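You operate a simulated robot arm through the tools that you are given. There is no shell and no other tool.

The job below is to be done with a simulated robot arm. You get a single attempt, and the scene is never put back.

## Task
Switch the middle yellow board off and put the four lead plugs back in their rest.
Fine: Key and main switch off before the first plug is pulled. Any free hole of the four-hole rest will do.

The check looks at the end state, three seconds after you hand in, the way a careful person would. Anything else that was tipped, shoved, dropped, spilled or broken makes it a failure.

## Robot
A 7-joint arm with a two-finger parallel gripper, fixed in place. Base frame: the origin is at the foot of the arm, x ahead of it, y to its left, z up; the work surface is at about z = 900. Lengths are in mm, angles in degrees, forces in N, time in s.
With the tool pointing down near the work surface it reaches from about 100 to 640 mm from the base axis. Its first joint turns from -66.0 to 66.0 degrees. Payload 1.57 kg.
Tool frame: the origin (TCP) lies between the finger pads and is the grasp point; the fingertips stand 30 mm ahead of it; z points along the fingers, y is the line along which they close. The gripper opens to 80 mm. The fingers are 17 mm wide and 12 mm thick; the gripper's body (40 by 82 mm) begins 80 mm behind the TCP.
Orientation is that of the tool frame in the base frame, as a unit quaternion [w, x, y, z]. With the fingers straight down and closing along the base's y, the tool's x points along the base's -x, its y along +y and its z along -z.

## Interface
- The arm moves only by the tool servo_tool. Its argument "steps" is a list of rows, each a list of 7 numbers: the turn, a rotation vector about the tool's x, y, z in rad, then the shift along the tool's x, y, z in m, then the opening in per cent of the stroke, from 0 (shut) to 100 (fully open). In form: [[rx, ry, rz, dx, dy, dz, gripper], ...]. A call has 1 to 20 rows; each row shifts and turns the commanded pose from where the row before left it, along the tool's axes as they then stand. Each row takes 0.2 s and may step no farther than 50 mm and 8.6 degrees from the row before; otherwise, or with a gripper value out of range, the whole call is refused. A pose out of reach is approached as far as the arm can. The call stops where the force on the tool passes 40 N (or 10 N more than at its start, if that is more) or the arm is blocked; 0.2 s more then pass. Each finger travels about 72 mm/s and halts on what it meets, pressing with about 29 N; the grip force reading is that of the motor and also rises with nothing between the fingers. The clock runs only during rows and for 0.2 s after the last one: add rows that do not move to give the fingers time. The reply holds the time, the measured pose of the TCP, the force on the tool along the base axes, the opening and the grip force, in the units named above and with some noise, with the torque about the TCP (base axes, N m) and any sound that the robot's microphone picked up, and new pictures: "show" is both (left out), scene, wrist or none.
- Cameras (640 x 400 px; columns grow to the right, rows downward): "scene" is fixed at [76.1, 457.8, 1424.3]; the picture's right is [-0.48, -0.88, 0.00], its down [-0.51, 0.28, -0.81] and it looks along [0.71, -0.39, -0.58] (base axes); focal length 317 px, centre (320, 200). "wrist" rides on the gripper at [72, -7, -122] in the tool frame; the picture's right is [0.09, 1.00, 0.00], its down [-0.84, 0.08, -0.54] and it looks along [-0.54, 0.05, 0.84] (tool axes); focal length 238 px, centre (320, 200). There is no depth. A picture from a camera that has moved, and an enlarged one, comes with that camera's place and axes in the base frame and with its lens.
- inspect(camera, box): a new picture of the part [left, top, right, bottom] of that camera's present view, enlarged. No time passes.
- hand_in(): hands the job in; it is judged then, once.

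Nothing tells you positions but the pictures and the camera data. Unless the task says otherwise, let go and move clear before handing in.

The tools are called as name(argument=value, ...) on one line, values as JSON. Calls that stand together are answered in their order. servo_tool: Moves the arm, as the interface text tells. Its arguments: {"type":"object","properties":{"steps":{"type":"array","items":{"type":"array","items":{"type":"number"}}},"show":{"type":"string","enum":["both","scene","wrist","none"]}},"required":["steps"]} The other tools are called the same way: inspect (camera, box) takes an enlarged picture of a part of a camera's view; hand_in () hands the job in.

At the start:

```text
time_s: 0.0
tcp_pos: [314.2, 45.1, 1250.2]
tcp_rot: [0.002, 0.0, 1.0, 0.001]
wrist_force: [0.3, -0.3, -0.1]
ft_torque: [-0.01, 0.0, 0.0]
finger_gap: 80.2
grip_force: 0.0
```

scene: 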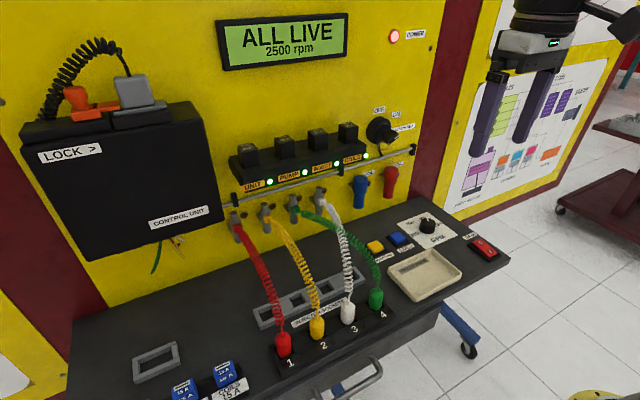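
wrist: 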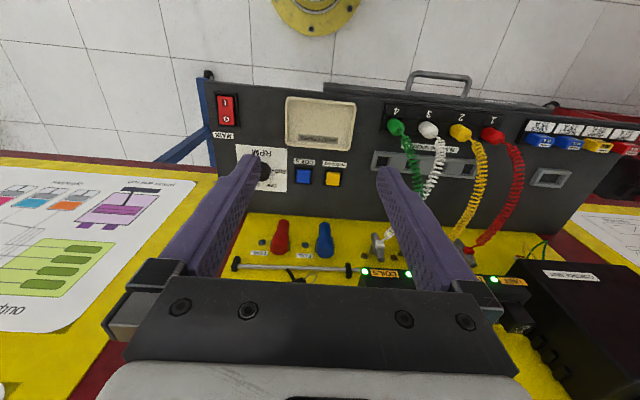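

I see a yellow training board with a key switch, four lead plugs in sockets 1–4 on the console, a rocker main switch, and a four-hole rest. I'll take close-up looks first before moving anything.

inspect(camera="scene", box=[220, 180, 420, 305])

inspect(camera="scene", box=[240, 260, 420, 372])

inspect(camera="scene", box=[340, 90, 440, 152])

inspect(camera="scene", box=[350, 190, 520, 300])

inspect(camera="wrist", box=[340, 90, 660, 290])

inspect(camera="wrist", box=[190, 70, 370, 290])

```text
3.20 times, centred on (320, 242) of scene
camera zoom: at [76.1, 457.8, 1424.3], right [-0.48, -0.88, 0.0], down [-0.51, 0.28, -0.81], along [0.71, -0.39, -0.58], focal length 1016 px, centre (320, 64)
```

zoom: 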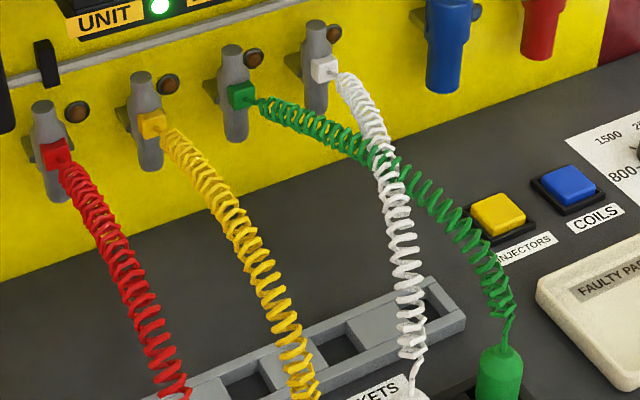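

```text
3.56 times, centred on (330, 316) of scene
camera zoom: at [76.1, 457.8, 1424.3], right [-0.48, -0.88, 0.0], down [-0.51, 0.28, -0.81], along [0.71, -0.39, -0.58], focal length 1128 px, centre (284, -212)
```

zoom: 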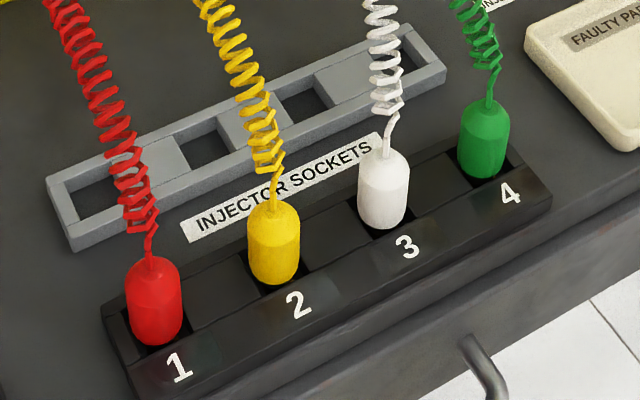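

```text
6.40 times, centred on (390, 121) of scene
camera zoom: at [76.1, 457.8, 1424.3], right [-0.48, -0.88, 0.0], down [-0.51, 0.28, -0.81], along [0.71, -0.39, -0.58], focal length 2031 px, centre (-128, 706)
```

zoom: 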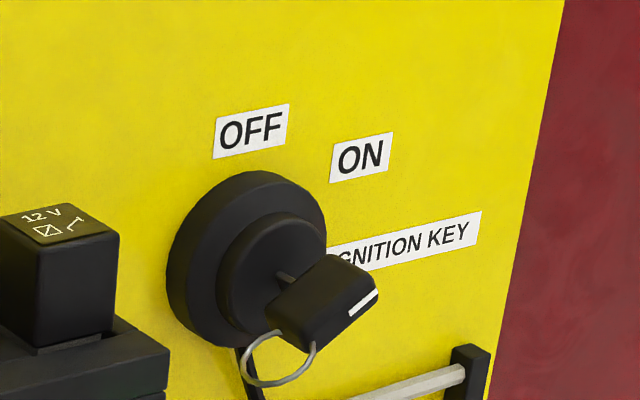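

```text
3.64 times, centred on (435, 245) of scene
camera zoom: at [76.1, 457.8, 1424.3], right [-0.48, -0.88, 0.0], down [-0.51, 0.28, -0.81], along [0.71, -0.39, -0.58], focal length 1154 px, centre (-98, 36)
```

zoom: 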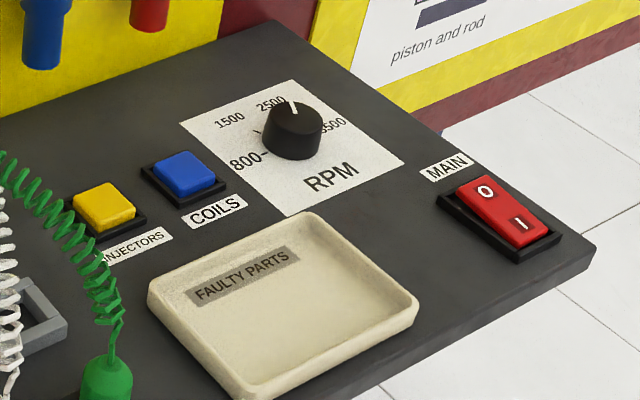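

```text
refused: 660 is not a number from 0 to 640
```

```text
1.82 times, centred on (280, 180) of wrist
camera zoom: at [243.2, 39.0, 1370.7], right [-0.09, 1.0, 0.0], down [0.84, 0.08, 0.54], along [0.54, 0.05, -0.84], focal length 433 px, centre (393, 236)
```

zoom: 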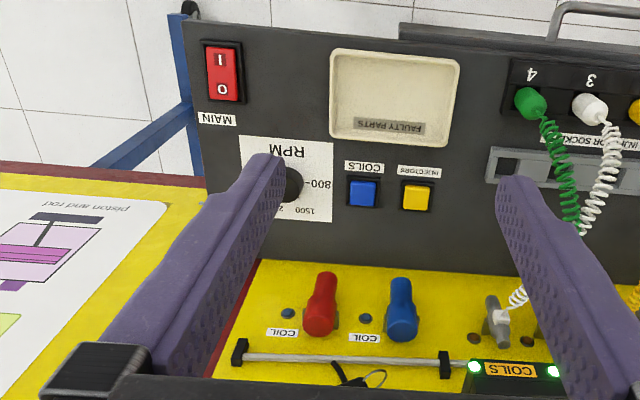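

The key is at ON on the wall panel and the main rocker is at console right. I'll look more closely at the rest, the plugs and the rocker.

inspect(camera="wrist", box=[360, 90, 560, 215])

inspect(camera="wrist", box=[200, 80, 270, 150])

inspect(camera="wrist", box=[230, 210, 560, 330])

inspect(camera="scene", box=[220, 100, 430, 210])

inspect(camera="scene", box=[460, 225, 510, 265])

```text
3.20 times, centred on (460, 152) of wrist
camera zoom: at [243.2, 39.0, 1370.7], right [-0.09, 1.0, 0.0], down [0.84, 0.08, 0.54], along [0.54, 0.05, -0.84], focal length 763 px, centre (-128, 352)
```

zoom: 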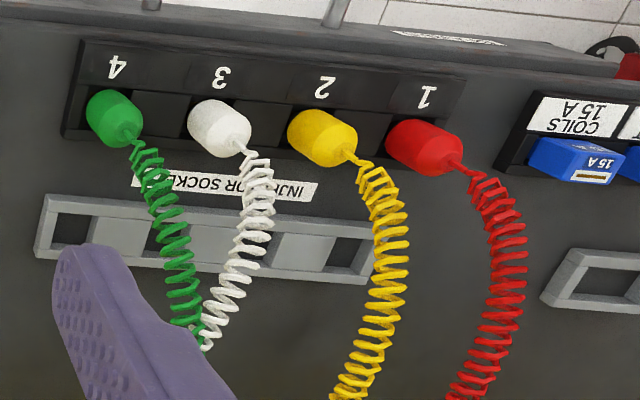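

```text
5.71 times, centred on (235, 115) of wrist
camera zoom: at [243.2, 39.0, 1370.7], right [-0.09, 1.0, 0.0], down [0.84, 0.08, 0.54], along [0.54, 0.05, -0.84], focal length 1362 px, centre (806, 686)
```

zoom: 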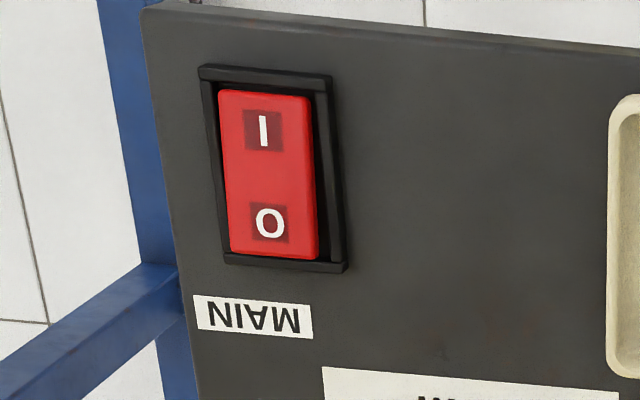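

```text
1.94 times, centred on (395, 270) of wrist
camera zoom: at [243.2, 39.0, 1370.7], right [-0.09, 1.0, 0.0], down [0.84, 0.08, 0.54], along [0.54, 0.05, -0.84], focal length 462 px, centre (174, 64)
```

zoom: 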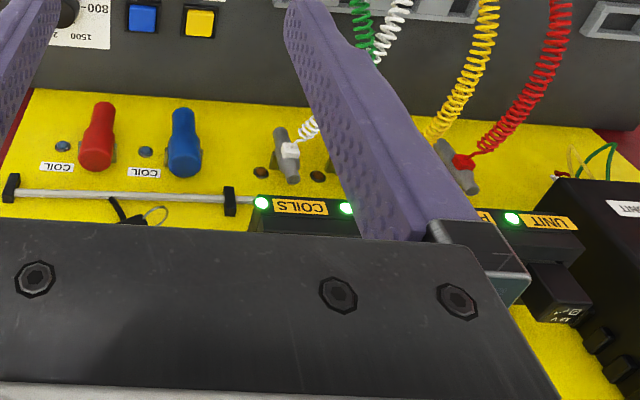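

```text
3.05 times, centred on (325, 155) of scene
camera zoom: at [76.1, 457.8, 1424.3], right [-0.48, -0.88, 0.0], down [-0.51, 0.28, -0.81], along [0.71, -0.39, -0.58], focal length 967 px, centre (305, 337)
```

zoom: 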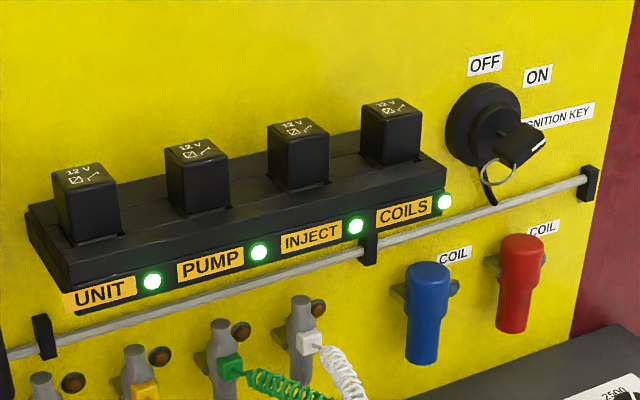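

```text
10.00 times, centred on (485, 245) of scene
camera zoom: at [76.1, 457.8, 1424.3], right [-0.48, -0.88, 0.0], down [-0.51, 0.28, -0.81], along [0.71, -0.39, -0.58], focal length 3173 px, centre (-1330, -250)
```

zoom: 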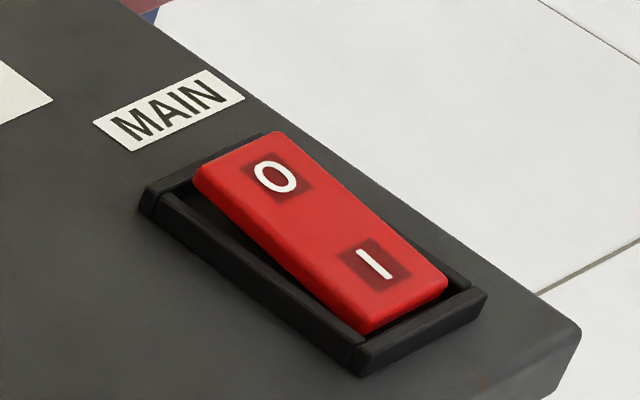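

I need exact positions for the rest holes, plugs and rocker, so I'll zoom in further.

inspect(camera="scene", box=[245, 262, 375, 343])

inspect(camera="wrist", box=[365, 105, 525, 205])

inspect(camera="scene", box=[265, 280, 400, 364])

```text
4.92 times, centred on (310, 302) of scene
camera zoom: at [76.1, 457.8, 1424.3], right [-0.48, -0.88, 0.0], down [-0.51, 0.28, -0.81], along [0.71, -0.39, -0.58], focal length 1562 px, centre (369, -305)
```

zoom: 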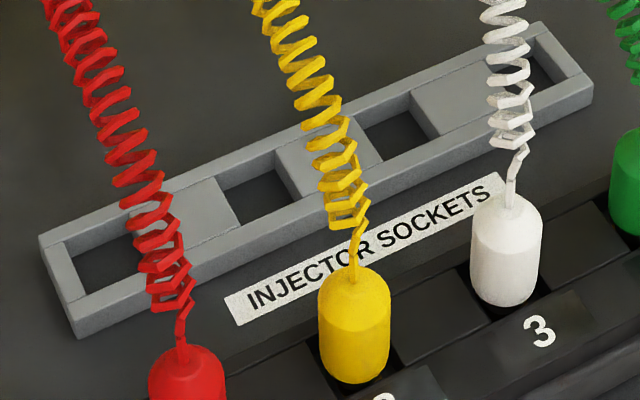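

```text
4.00 times, centred on (445, 155) of wrist
camera zoom: at [243.2, 39.0, 1370.7], right [-0.09, 1.0, 0.0], down [0.84, 0.08, 0.54], along [0.54, 0.05, -0.84], focal length 953 px, centre (-180, 380)
```

zoom: 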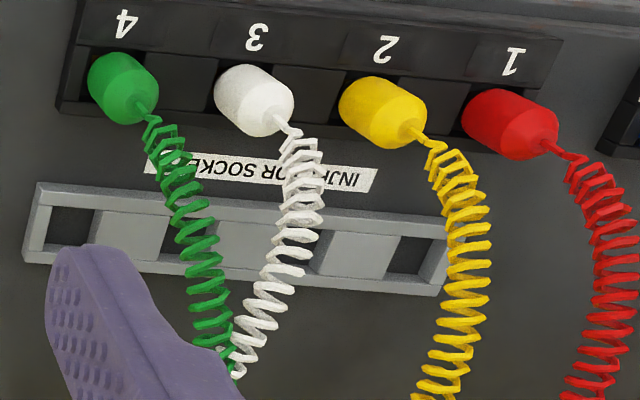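

```text
4.74 times, centred on (332, 322) of scene
camera zoom: at [76.1, 457.8, 1424.3], right [-0.48, -0.88, 0.0], down [-0.51, 0.28, -0.81], along [0.71, -0.39, -0.58], focal length 1504 px, centre (261, -378)
```

zoom: 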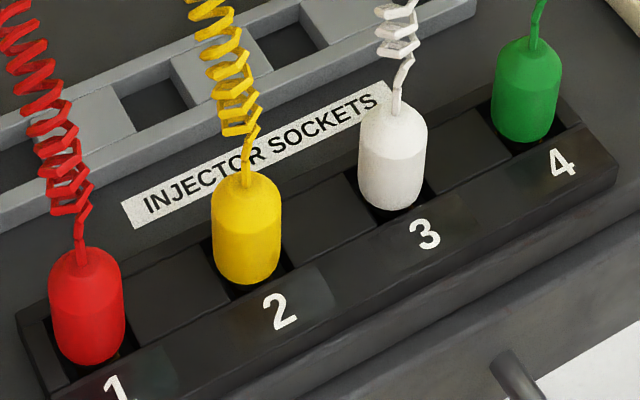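

Both the key (at ON, about 60° from OFF) and the rocker (I end pressed) are on. By triangulation the plugs stand at x≈354, y≈374/312/251/189, the rest holes at x≈434 with the same y values, and the key head at about (555, 21, 1140). I'll swing the tool horizontal, pointing at the panel, for the key first.

servo_tool(steps=[[0, 0, 0, -0.04, 0, 0, 62], [0, 0, 0, -0.04, 0, 0, 62], [0, -0.1428, 0, 0, 0, 0, 62], [0, -0.1428, 0, 0, 0, 0, 62], [0, -0.1428, 0, 0, 0, 0, 62], [0, -0.1428, 0, 0, 0, 0, 62], [0, 0, 0, 0, 0, 0, 62]])

```text
time_s: 1.6
tcp_pos: [395.1, 43.7, 1250.2]
tcp_rot: [0.283, 0.001, 0.959, 0.0]
wrist_force: [0.2, -0.5, -0.2]
ft_torque: [-0.02, 0.01, -0.03]
finger_gap: 49.5
grip_force: 0.1
camera wrist: at [269.2, 38.3, 1312.3], right [-0.08, 1.0, -0.05], down [0.41, 0.08, 0.91], along [0.91, 0.05, -0.41], focal length 238 px, centre (320, 200)
```

scene: 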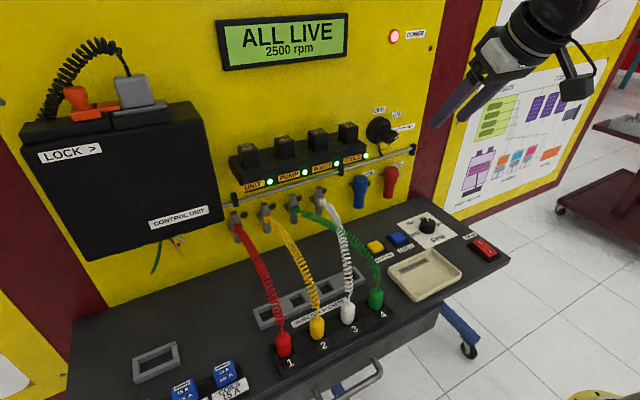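
wrist: 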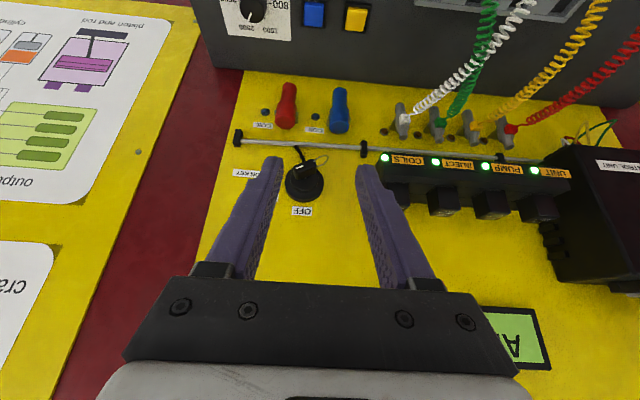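

The tilt works and the key is nicely centred ahead. I'll continue turning to horizontal.

servo_tool(steps=[[0, -0.1428, 0, 0, 0, 0, 62], [0, -0.1428, 0, 0, 0, 0, 62], [0, -0.1428, 0, 0, 0, 0, 62], [0, -0.1428, 0, 0, 0, 0, 62], [0, -0.1428, 0, 0, 0, 0, 62], [0, -0.1428, 0, 0, 0, 0, 62], [0, -0.1428, 0, 0, 0, 0, 62], [0, 0, 0, 0, 0, 0, 62]])

inspect(camera="wrist", box=[220, 60, 420, 185])

```text
time_s: 3.4
tcp_pos: [394.2, 44.7, 1251.4]
tcp_rot: [0.709, 0.0, 0.705, 0.002]
wrist_force: [0.2, 0.2, 0.1]
ft_torque: [-0.01, -0.01, -0.03]
finger_gap: 49.4
grip_force: 0.1
camera wrist: at [273.1, 39.5, 1177.6], right [0.0, 1.0, -0.09], down [-0.55, 0.07, 0.83], along [0.84, 0.05, 0.54], focal length 238 px, centre (320, 200)
```

scene: 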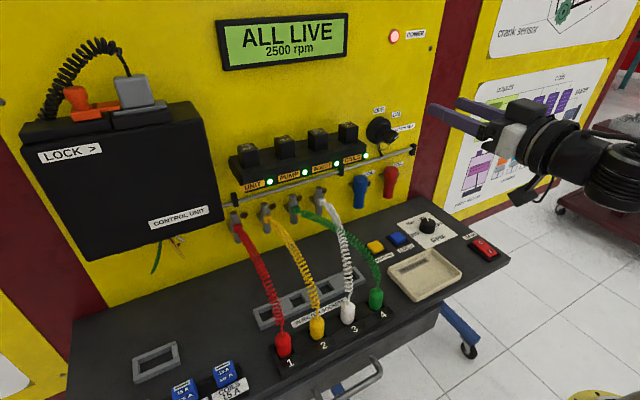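
wrist: 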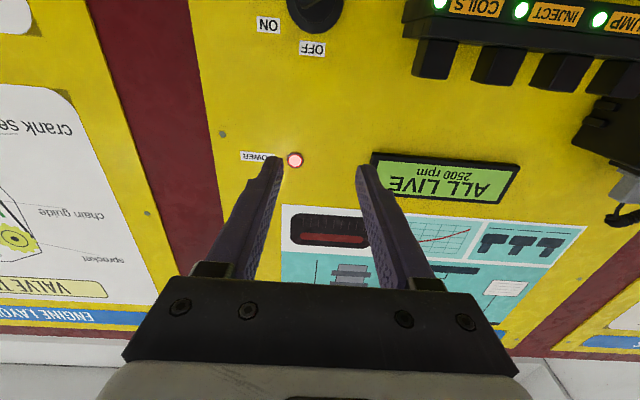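

```text
3.20 times, centred on (320, 122) of wrist
camera zoom: at [273.1, 39.5, 1177.6], right [0.0, 1.0, -0.09], down [-0.55, 0.07, 0.83], along [0.84, 0.05, 0.54], focal length 763 px, centre (320, 448)
```

zoom: 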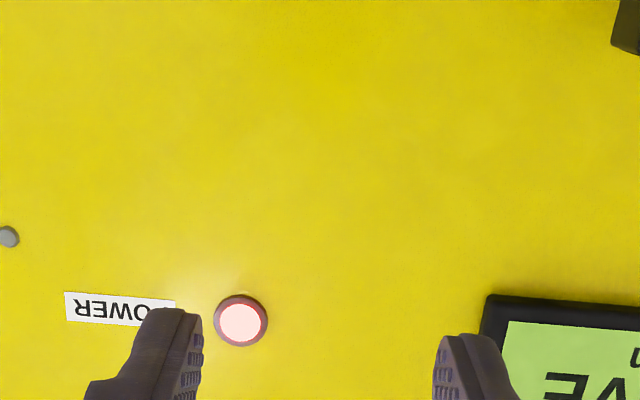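

The horizontal pose is reachable. I'll lower to the key's height and line up in y.

servo_tool(steps=[[0, 0, 0, 0.037, -0.008, 0, 62], [0, 0, 0, 0.037, -0.008, 0, 62], [0, 0, 0, 0.037, -0.008, 0, 62], [0, 0, 0, 0, 0, 0, 62]])

inspect(camera="wrist", box=[240, 70, 400, 170])

inspect(camera="scene", box=[340, 90, 440, 152])

```text
time_s: 4.4
tcp_pos: [391.5, 22.1, 1137.9]
tcp_rot: [0.708, 0.001, 0.706, 0.001]
wrist_force: [0.5, 0.3, 0.1]
ft_torque: [0.0, -0.02, 0.02]
finger_gap: 49.7
grip_force: 0.0
camera wrist: at [271.3, 16.1, 1063.9], right [0.0, 1.0, -0.09], down [-0.54, 0.08, 0.84], along [0.84, 0.05, 0.54], focal length 238 px, centre (320, 200)
```

scene: 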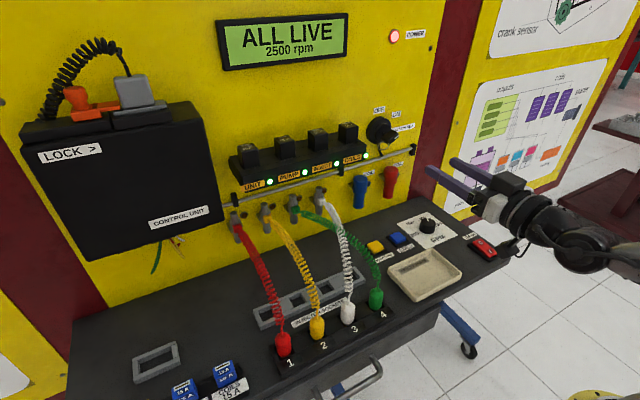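
wrist: 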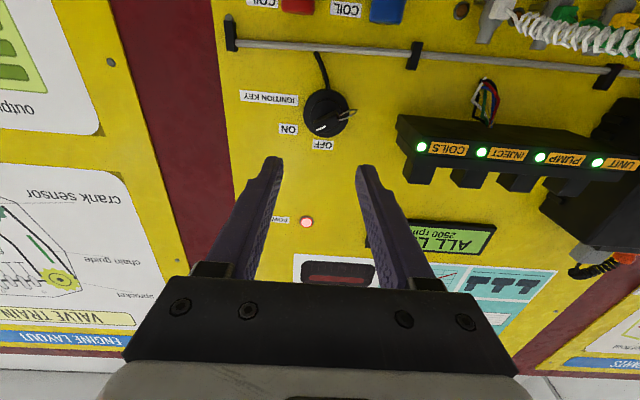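

```text
4.00 times, centred on (320, 120) of wrist
camera zoom: at [271.3, 16.1, 1063.9], right [0.0, 1.0, -0.09], down [-0.54, 0.08, 0.84], along [0.84, 0.05, 0.54], focal length 953 px, centre (320, 520)
```

zoom: 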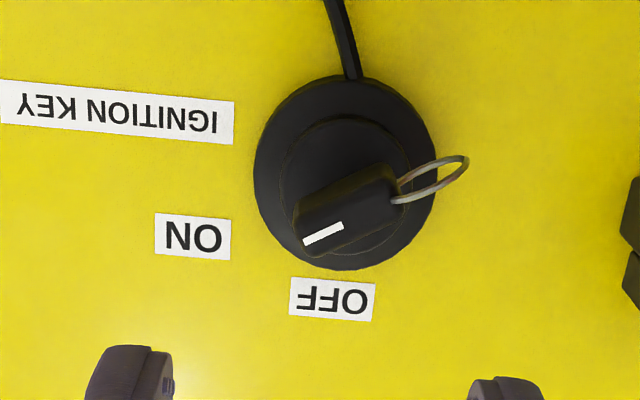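

```text
6.40 times, centred on (390, 121) of scene
camera zoom: at [76.1, 457.8, 1424.3], right [-0.48, -0.88, 0.0], down [-0.51, 0.28, -0.81], along [0.71, -0.39, -0.58], focal length 2031 px, centre (-128, 706)
```

zoom: 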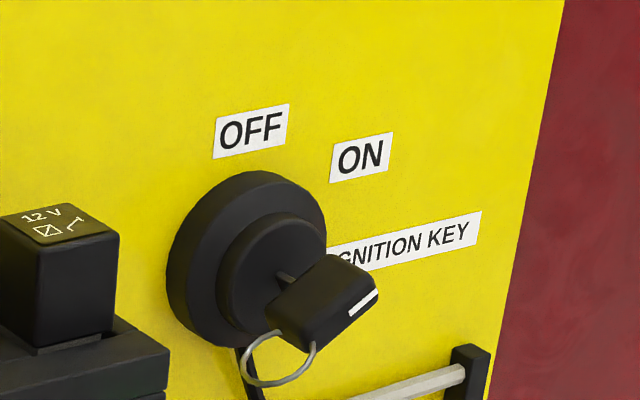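

The key head shows clearly: about 30 mm long and 12 mm thick, axis at y≈30, z≈1137, tilted about 60° from vertical with the ring at its +y end. I'll roll the tool 60° so the fingers straddle the flat bow.

servo_tool(steps=[[0, 0, 0, 0, 0.0075, 0, 62], [0, 0, 0.1496, 0, 0, 0, 62], [0, 0, 0.1496, 0, 0, 0, 62], [0, 0, 0.1496, 0, 0, 0, 62], [0, 0, 0.1496, 0, 0, 0, 62], [0, 0, 0.1496, 0, 0, 0, 62], [0, 0, 0.1496, 0, 0, 0, 62], [0, 0, 0.1496, 0, 0, 0, 62], [0, 0, 0, 0, 0, 0.04, 62], [0, 0, 0, 0, 0, 0.04, 62], [0, 0, 0, 0, 0, 0, 62]])

inspect(camera="wrist", box=[200, 50, 440, 200])

inspect(camera="scene", box=[340, 90, 500, 190])

```text
time_s: 6.8
tcp_pos: [435.7, 87.4, 1221.0]
tcp_rot: [0.611, 0.355, 0.613, 0.352]
wrist_force: [-0.4, -0.8, 0.5]
ft_torque: [0.03, 0.02, 0.02]
finger_gap: 49.8
grip_force: 0.2
out of reach, approached as far as the arm can: row 4, 5, 6, 7, 8, 9, 10
camera wrist: at [315.1, 148.2, 1179.4], right [0.01, 0.58, 0.82], down [-0.54, -0.68, 0.49], along [0.84, -0.45, 0.31], focal length 238 px, centre (320, 200)
```

scene: 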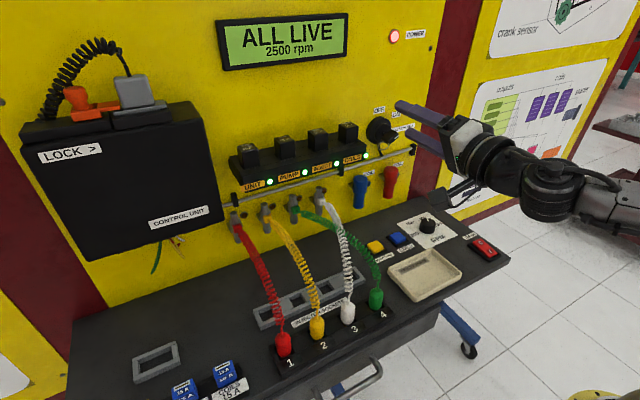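
wrist: 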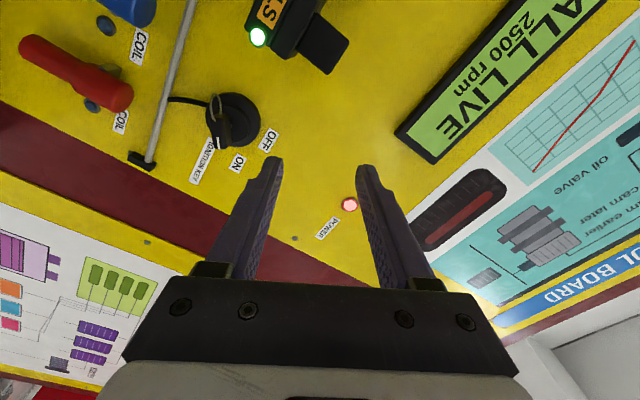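

```text
2.67 times, centred on (320, 125) of wrist
camera zoom: at [315.1, 148.2, 1179.4], right [0.01, 0.58, 0.82], down [-0.54, -0.68, 0.49], along [0.84, -0.45, 0.31], focal length 636 px, centre (320, 400)
```

zoom: 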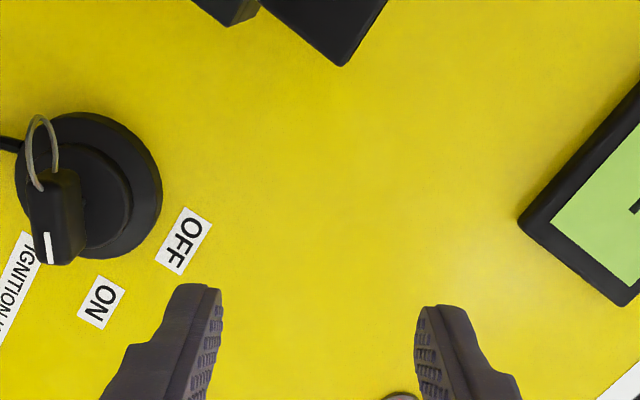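

```text
4.00 times, centred on (420, 140) of scene
camera zoom: at [76.1, 457.8, 1424.3], right [-0.48, -0.88, 0.0], down [-0.51, 0.28, -0.81], along [0.71, -0.39, -0.58], focal length 1269 px, centre (-80, 440)
```

zoom: 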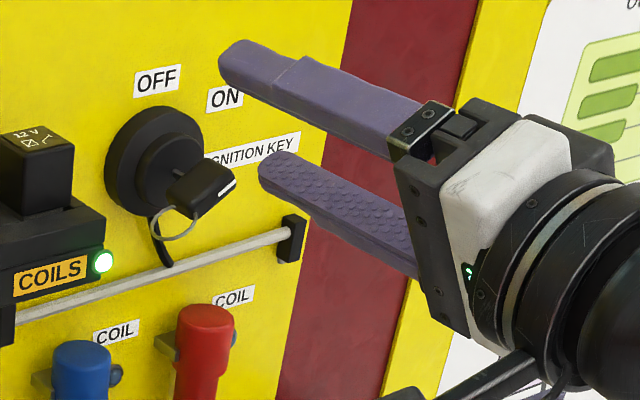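

Rolling that way ran out of wrist range, so the arm got the orientation but drifted in position. I'll back the roll out and test the other direction of roll while still clear of the panel.

servo_tool(steps=[[0, 0, 0, 0, 0, -0.04, 62], [0, 0, -0.1496, 0, 0, 0, 62], [0, 0, -0.1496, 0, 0, 0, 62], [0, 0, -0.1496, 0, 0, 0, 62], [0, 0, -0.1496, 0, 0, 0, 62], [0, 0, -0.1496, 0, 0, 0, 62], [0, 0, -0.1496, 0, 0, 0, 62], [0, 0, -0.1496, 0, 0, 0, 62], [0, 0, 0, 0, 0, 0, 62], [0, 0, 0, 0, 0, 0, 62]])

```text
time_s: 9.0
tcp_pos: [397.0, 87.6, 1224.0]
tcp_rot: [0.708, 0.002, 0.706, 0.0]
wrist_force: [0.1, -1.2, -0.4]
ft_torque: [-0.01, -0.04, -0.01]
finger_gap: 49.4
grip_force: 0.0
camera wrist: at [276.3, 82.3, 1150.4], right [0.0, 1.0, -0.09], down [-0.54, 0.08, 0.84], along [0.84, 0.05, 0.54], focal length 238 px, centre (320, 200)
```

scene: 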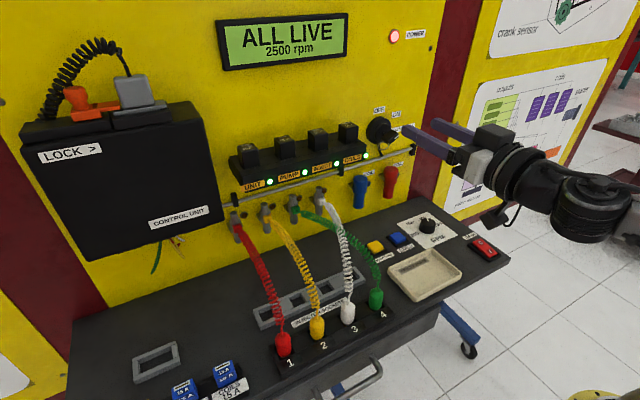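
wrist: 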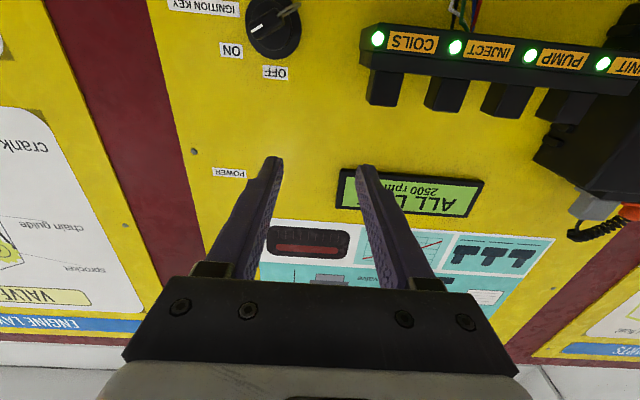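

The arm re-based to where it got to, and at this greater height the roll did work. I'll try rolling farther forward and higher, then come down.

servo_tool(steps=[[0, 0, 0, 0, -0.029, 0.035, 62], [0, 0, 0, 0, -0.029, 0.035, 62], [0, 0, 0, 0, 0, 0.03, 62], [0, 0, 0.1496, 0, 0, 0, 62], [0, 0, 0.1496, 0, 0, 0, 62], [0, 0, 0.1496, 0, 0, 0, 62], [0, 0, 0.1496, 0, 0, 0, 62], [0, 0, 0.1496, 0, 0, 0, 62], [0, 0, 0.1496, 0, 0, 0, 62], [0, 0, 0.1496, 0, 0, 0, 62], [0, 0, 0, 0, 0, 0, 62]], show="scene")

```text
time_s: 11.4
tcp_pos: [492.6, 50.9, 1251.9]
tcp_rot: [0.611, 0.357, 0.613, 0.352]
wrist_force: [-0.4, 0.4, -0.1]
ft_torque: [-0.03, 0.01, 0.0]
finger_gap: 49.5
grip_force: 0.0
out of reach, approached as far as the arm can: row 7, 8, 9, 10
```

scene: 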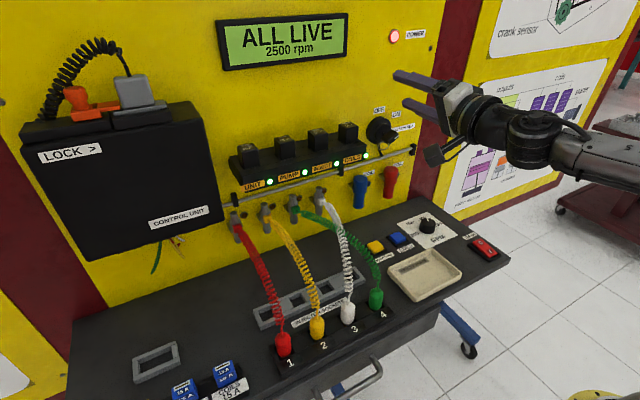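

Positive roll again drifts off, so I'll test negative roll (the mirrored grip at −120°).

servo_tool(steps=[[0, 0, -0.1496, 0, 0, 0, 62], [0, 0, -0.1496, 0, 0, 0, 62], [0, 0, -0.1496, 0, 0, 0, 62], [0, 0, -0.1496, 0, 0, 0, 62], [0, 0, -0.1496, 0, 0, 0, 62], [0, 0, -0.1496, 0, 0, 0, 62], [0, 0, -0.1496, 0, 0, 0, 62], [0, 0, 0, 0.04, -0.021, -0.02, 62], [0, 0, 0, 0.04, 0, 0, 62], [0, 0, 0, 0, 0, 0, 62]], show="none")

servo_tool(steps=[[0, 0, -0.1496, 0, 0, 0, 62], [0, 0, -0.1496, 0, 0, 0, 62], [0, 0, -0.1496, 0, 0, 0, 62], [0, 0, -0.1496, 0, 0, 0, 62], [0, 0, -0.1496, 0, 0, 0, 62], [0, 0, -0.1496, 0, 0, 0, 62], [0, 0, -0.1496, 0, 0, 0, 62], [0, 0, 0, 0, 0, 0, 62]])

```text
time_s: 13.6
tcp_pos: [473.4, 30.4, 1173.0]
tcp_rot: [0.708, 0.001, 0.706, 0.001]
wrist_force: [0.0, 0.5, -0.1]
ft_torque: [0.01, 0.0, -0.01]
finger_gap: 49.5
grip_force: 0.1
```

```text
time_s: 15.4
tcp_pos: [471.4, 28.4, 1173.3]
tcp_rot: [0.612, -0.353, 0.612, -0.355]
wrist_force: [-0.2, -0.1, -0.7]
ft_torque: [-0.01, 0.04, 0.03]
finger_gap: 49.5
grip_force: 0.2
camera wrist: at [350.8, -34.7, 1141.3], right [0.0, 0.42, -0.91], down [-0.54, 0.76, 0.35], along [0.84, 0.49, 0.23], focal length 238 px, centre (320, 200)
```

scene: 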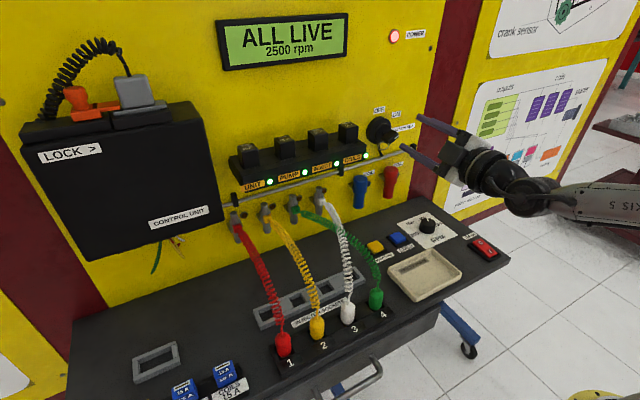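
wrist: 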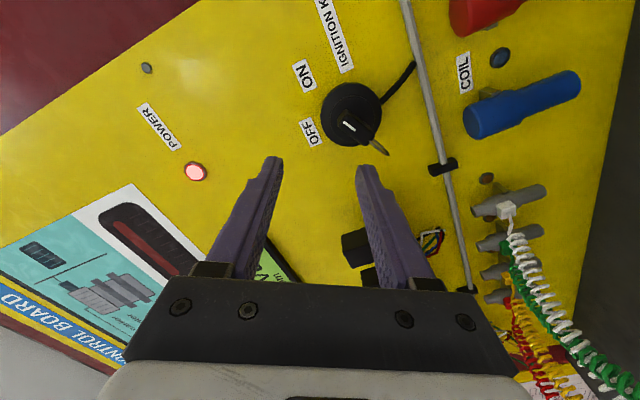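

Negative roll works fine with no drift. I'll continue it to −120° and on toward −180° to confirm the whole key turn is feasible.

servo_tool(steps=[[0, 0, -0.1496, 0, 0, 0, 62], [0, 0, -0.1496, 0, 0, 0, 62], [0, 0, -0.1496, 0, 0, 0, 62], [0, 0, -0.1496, 0, 0, 0, 62], [0, 0, -0.1496, 0, 0, 0, 62], [0, 0, -0.1496, 0, 0, 0, 62], [0, 0, -0.1496, 0, 0, 0, 62], [0, 0, 0, 0, 0, 0, 62]])

servo_tool(steps=[[0, 0, -0.1496, 0, 0, 0, 62], [0, 0, -0.1496, 0, 0, 0, 62], [0, 0, -0.1496, 0, 0, 0, 62], [0, 0, -0.1496, 0, 0, 0, 62], [0, 0, -0.1496, 0, 0, 0, 62], [0, 0, -0.1496, 0, 0, 0, 62], [0, 0, -0.1496, 0, 0, 0, 62], [0, 0, -0.1, 0, 0, 0, 62], [0, 0, 0, 0, 0, 0, 62]])

```text
time_s: 17.2
tcp_pos: [472.4, 32.6, 1173.2]
tcp_rot: [-0.354, 0.612, -0.352, 0.613]
wrist_force: [0.2, 0.1, -0.6]
ft_torque: [-0.01, 0.02, -0.01]
finger_gap: 49.5
grip_force: 0.2
camera wrist: at [351.0, -27.3, 1213.1], right [0.0, -0.58, -0.82], down [-0.54, 0.69, -0.49], along [0.84, 0.44, -0.31], focal length 238 px, centre (320, 200)
```

scene: 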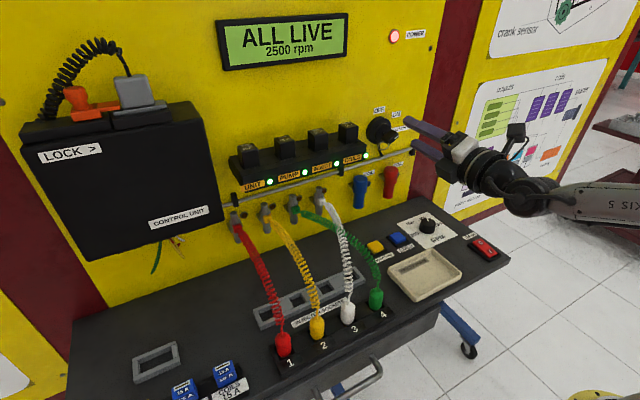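
wrist: 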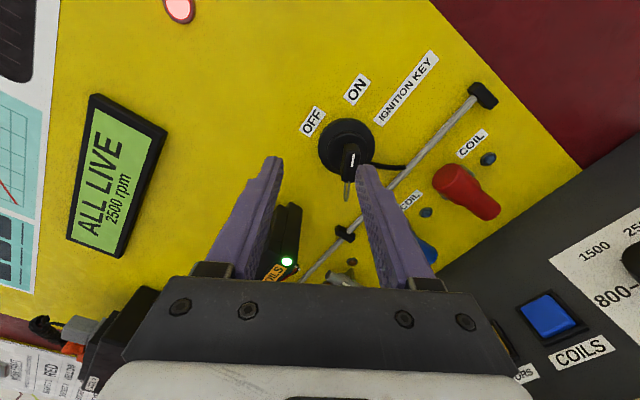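

```text
time_s: 19.2
tcp_pos: [471.9, 30.2, 1173.0]
tcp_rot: [0.034, 0.705, 0.036, 0.707]
wrist_force: [0.8, 0.6, -0.1]
ft_torque: [-0.03, 0.01, 0.0]
finger_gap: 49.6
grip_force: 0.2
camera wrist: at [350.4, 45.2, 1242.7], right [0.0, -0.98, 0.19], down [-0.54, -0.16, -0.83], along [0.84, -0.1, -0.53], focal length 238 px, centre (320, 200)
```

scene: 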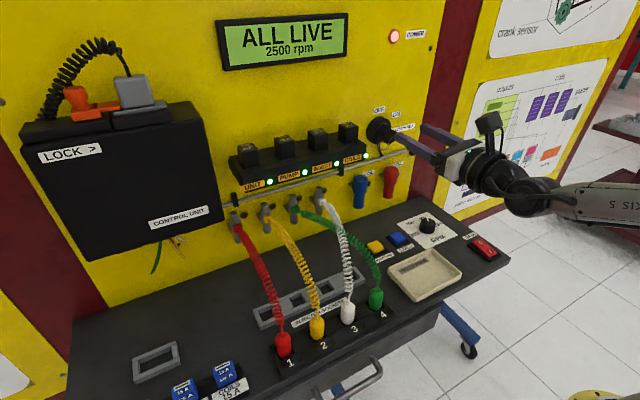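
wrist: 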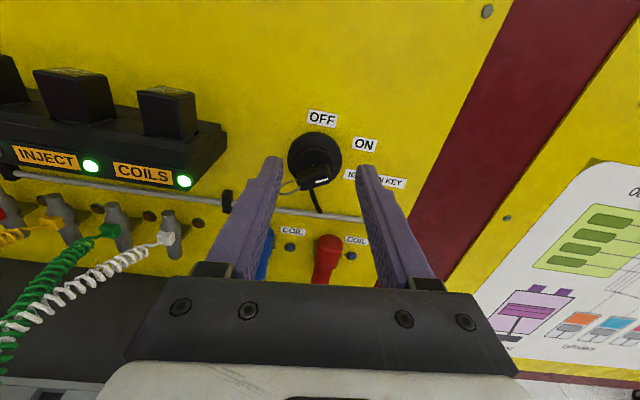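

The whole −120° to −180° range is usable. I'll return to −120°, where the fingers straddle the key bow, drop to key height and check alignment.

servo_tool(steps=[[0, 0, 0.1, 0, 0, 0, 62], [0, 0, 0.1496, 0, 0, 0, 62], [0, 0, 0.1496, 0, 0, 0, 62], [0, 0, 0.1496, 0, 0, 0, 62], [0, 0, 0.1496, 0, 0, 0, 62], [0, 0, 0.1496, 0, 0, 0, 62], [0, 0, 0.1496, 0, 0, 0, 62], [0, 0, 0.1496, 0, 0, 0, 62], [0, 0, 0, -0.0148, 0.0297, 0, 62], [0, 0, 0, 0, 0, 0, 62], [0, 0, 0, 0, 0, 0, 62]])

inspect(camera="wrist", box=[240, 80, 400, 180])

inspect(camera="scene", box=[360, 90, 480, 165])

```text
time_s: 21.6
tcp_pos: [472.4, 30.6, 1138.4]
tcp_rot: [-0.353, 0.611, -0.357, 0.613]
wrist_force: [-0.1, -0.4, -0.5]
ft_torque: [0.01, -0.02, -0.03]
finger_gap: 49.7
grip_force: 0.0
camera wrist: at [350.4, -26.4, 1179.5], right [0.0, -0.58, -0.82], down [-0.54, 0.69, -0.48], along [0.84, 0.44, -0.31], focal length 238 px, centre (320, 200)
```

scene: 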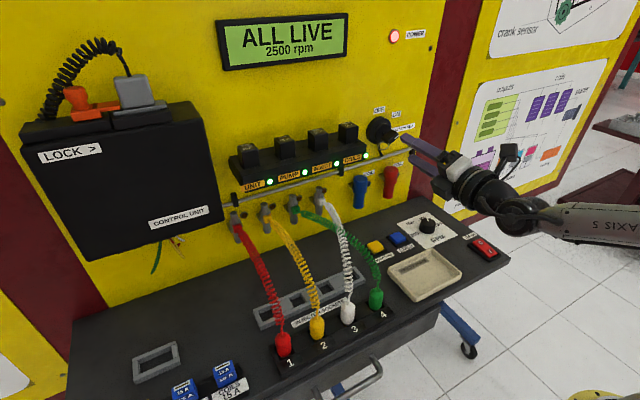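
wrist: 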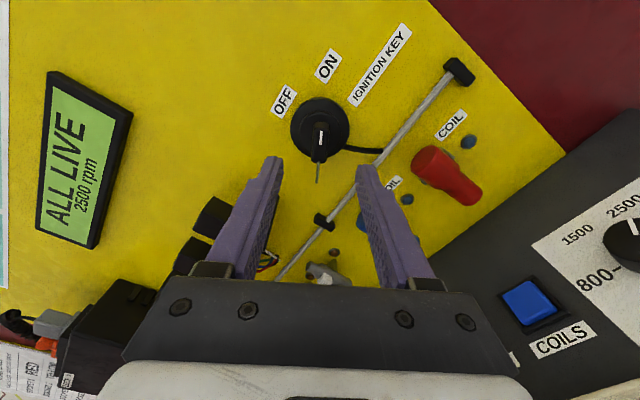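

```text
4.00 times, centred on (320, 130) of wrist
camera zoom: at [350.4, -26.4, 1179.5], right [0.0, -0.58, -0.82], down [-0.54, 0.69, -0.48], along [0.84, 0.44, -0.31], focal length 953 px, centre (320, 480)
```

zoom: 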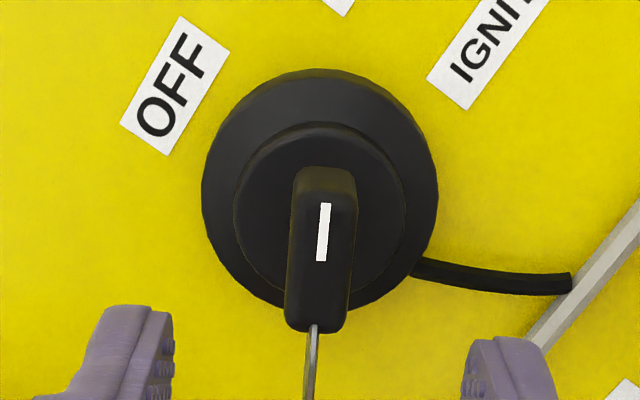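

```text
5.33 times, centred on (420, 128) of scene
camera zoom: at [76.1, 457.8, 1424.3], right [-0.48, -0.88, 0.0], down [-0.51, 0.28, -0.81], along [0.71, -0.39, -0.58], focal length 1692 px, centre (-213, 587)
```

zoom: 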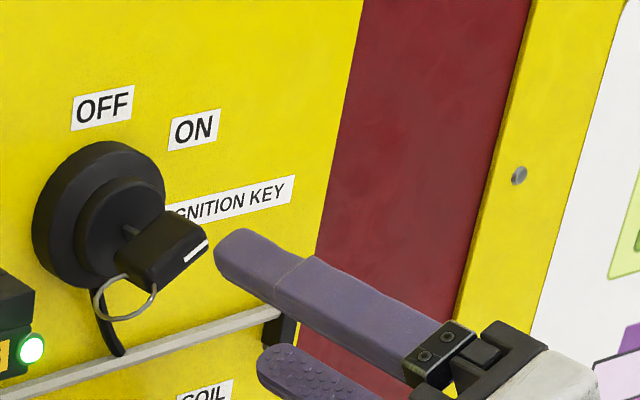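

Alignment is very good; the key bow sits centred between the fingers. I'll nudge 3.5 mm to its axis, advance over the bow, then close.

servo_tool(steps=[[0, 0, 0, 0.0035, 0, 0.015, 60], [0, 0, 0, 0, 0, 0.015, 60], [0, 0, 0, 0, 0, 0.015, 60], [0, 0, 0, 0, 0, 0.013, 60], [0, 0, 0, 0, 0, 0, 60], [0, 0, 0, 0, 0, 0, 60]])

inspect(camera="wrist", box=[240, 80, 400, 180])

inspect(camera="scene", box=[350, 90, 470, 165])

```text
time_s: 23.0
tcp_pos: [529.3, 35.9, 1144.1]
tcp_rot: [-0.352, 0.611, -0.357, 0.613]
wrist_force: [-0.2, -0.4, -0.4]
ft_torque: [0.02, -0.04, 0.01]
finger_gap: 47.9
grip_force: 0.0
out of reach, approached as far as the arm can: row 1, 4
camera wrist: at [407.2, -21.8, 1183.9], right [0.0, -0.58, -0.82], down [-0.54, 0.69, -0.48], along [0.84, 0.44, -0.31], focal length 238 px, centre (320, 200)
```

scene: 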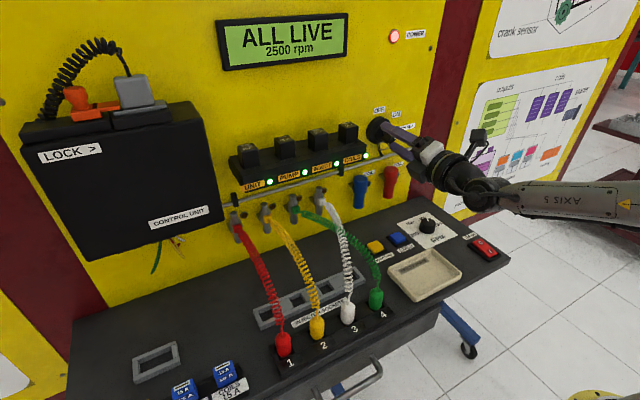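
wrist: 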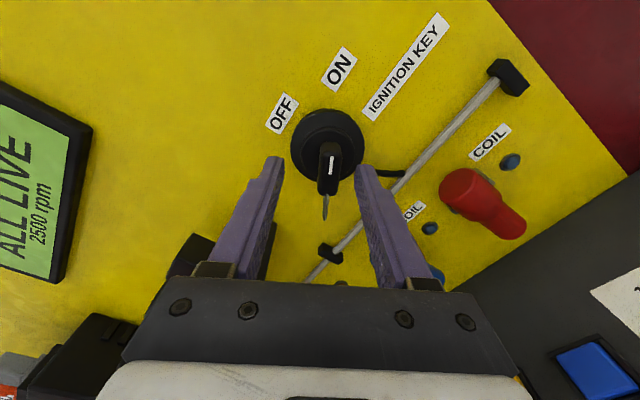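

```text
4.00 times, centred on (320, 130) of wrist
camera zoom: at [407.2, -21.8, 1183.9], right [0.0, -0.58, -0.82], down [-0.54, 0.69, -0.48], along [0.84, 0.44, -0.31], focal length 953 px, centre (320, 480)
```

zoom: 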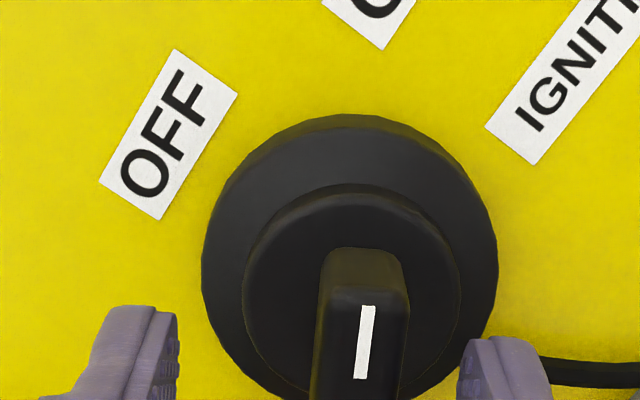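

```text
5.33 times, centred on (410, 128) of scene
camera zoom: at [76.1, 457.8, 1424.3], right [-0.48, -0.88, 0.0], down [-0.51, 0.28, -0.81], along [0.71, -0.39, -0.58], focal length 1692 px, centre (-160, 587)
```

zoom: 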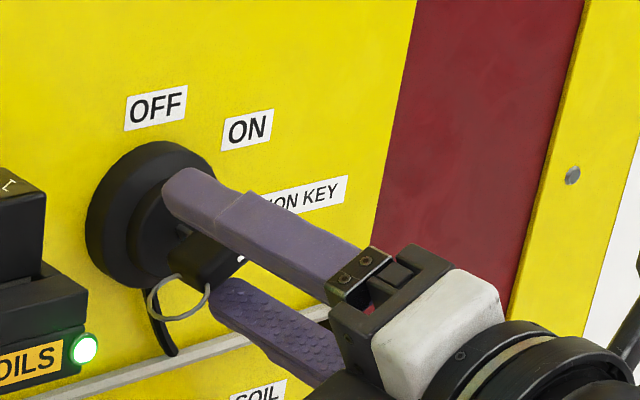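

The tips now flank the bow, but the arm drifted about 8 mm off-centre. I'll correct along the closing direction.

servo_tool(steps=[[0, 0, 0, 0, 0.004, 0, 60], [0, 0, 0, 0, 0.004, 0, 60], [0, 0, 0, 0, 0, 0, 60], [0, 0, 0, 0, 0, 0, 60]], show="wrist")

inspect(camera="wrist", box=[240, 80, 400, 180])

```text
time_s: 24.0
tcp_pos: [528.5, 37.5, 1138.4]
tcp_rot: [-0.353, 0.611, -0.355, 0.613]
wrist_force: [0.3, -0.4, -0.1]
ft_torque: [0.0, 0.01, 0.01]
finger_gap: 47.9
grip_force: 0.2
out of reach, approached as far as the arm can: row 1
camera wrist: at [406.8, -20.3, 1178.6], right [0.0, -0.58, -0.82], down [-0.54, 0.69, -0.48], along [0.84, 0.44, -0.31], focal length 238 px, centre (320, 200)
```

wrist: 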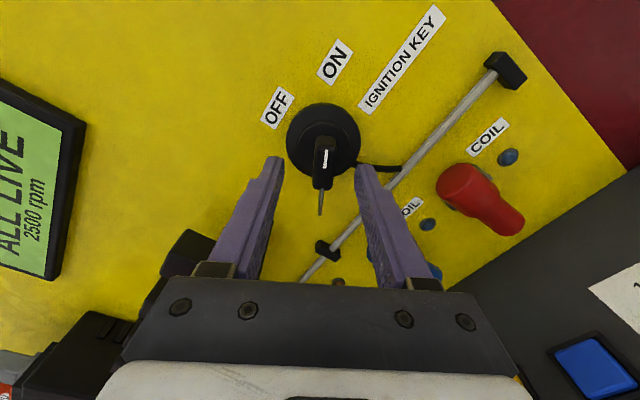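

```text
4.00 times, centred on (320, 130) of wrist
camera zoom: at [406.8, -20.3, 1178.6], right [0.0, -0.58, -0.82], down [-0.54, 0.69, -0.48], along [0.84, 0.44, -0.31], focal length 953 px, centre (320, 480)
```

zoom: 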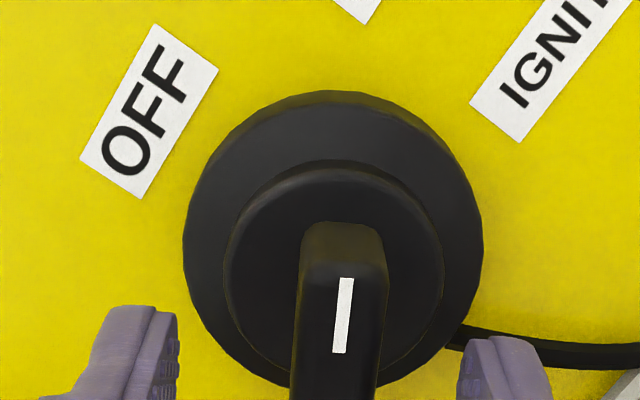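

I still need about 6 mm along tool x and 3–4 mm along tool y to centre on the key. I'll apply those.

servo_tool(steps=[[0, 0, 0, 0.0032, 0.0018, 0, 60], [0, 0, 0, 0.0032, 0.0018, 0, 60], [0, 0, 0, 0, 0, 0, 60], [0, 0, 0, 0, 0, 0, 60]], show="wrist")

inspect(camera="wrist", box=[240, 100, 400, 200])

```text
time_s: 25.0
tcp_pos: [528.3, 36.9, 1140.5]
tcp_rot: [-0.352, 0.61, -0.357, 0.614]
wrist_force: [-0.4, 0.5, 0.5]
ft_torque: [0.03, -0.01, -0.01]
finger_gap: 47.9
grip_force: 0.1
out of reach, approached as far as the arm can: row 1, 2
camera wrist: at [406.6, -21.0, 1180.2], right [0.0, -0.58, -0.82], down [-0.54, 0.69, -0.48], along [0.84, 0.44, -0.31], focal length 238 px, centre (320, 200)
```

wrist: 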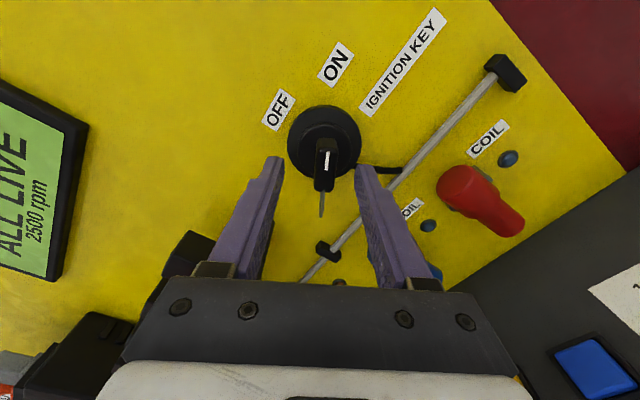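

```text
4.00 times, centred on (320, 150) of wrist
camera zoom: at [406.6, -21.0, 1180.2], right [0.0, -0.58, -0.82], down [-0.54, 0.69, -0.48], along [0.84, 0.44, -0.31], focal length 953 px, centre (320, 400)
```

zoom: 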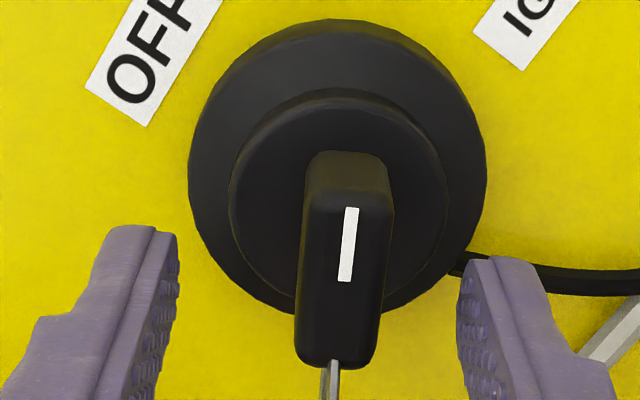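

The arm can't shift any further −y in exactly this attitude. A small in-plane tilt (about the closing axis) doesn't affect the grip on the flat bow, so I'll tilt a little to get the tips centred.

servo_tool(steps=[[0, 0.03, 0, 0, 0, 0, 60], [0, 0.03, 0, 0, 0, 0, 60], [0, 0, 0, 0.003, 0.002, 0, 60], [0, 0, 0, 0.003, 0.001, 0, 60], [0, 0, 0, 0, 0, 0, 60], [0, 0, 0, 0, 0, 0, 60]], show="wrist")

inspect(camera="wrist", box=[240, 100, 400, 200])

```text
time_s: 26.4
tcp_pos: [527.9, 28.3, 1140.9]
tcp_rot: [-0.344, 0.592, -0.365, 0.631]
wrist_force: [-0.1, 0.0, -0.6]
ft_torque: [0.03, 0.01, 0.0]
finger_gap: 47.7
grip_force: 0.0
camera wrist: at [403.3, -22.6, 1177.0], right [0.0, -0.58, -0.82], down [-0.49, 0.71, -0.5], along [0.87, 0.4, -0.28], focal length 238 px, centre (320, 200)
```

wrist: 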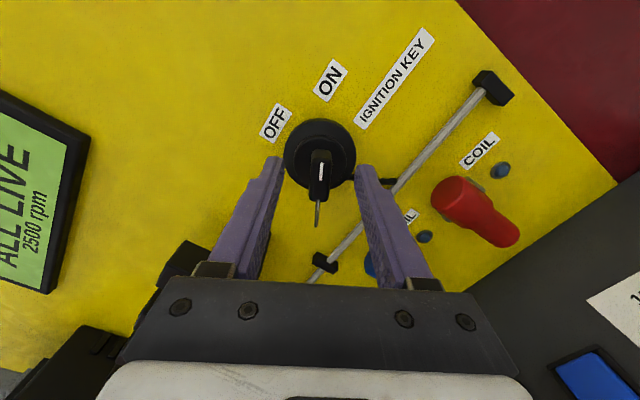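

```text
4.00 times, centred on (320, 150) of wrist
camera zoom: at [403.3, -22.6, 1177.0], right [0.0, -0.58, -0.82], down [-0.49, 0.71, -0.5], along [0.87, 0.4, -0.28], focal length 953 px, centre (320, 400)
```

zoom: 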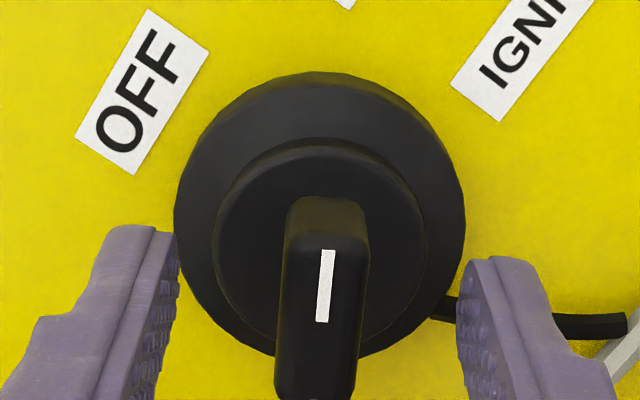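

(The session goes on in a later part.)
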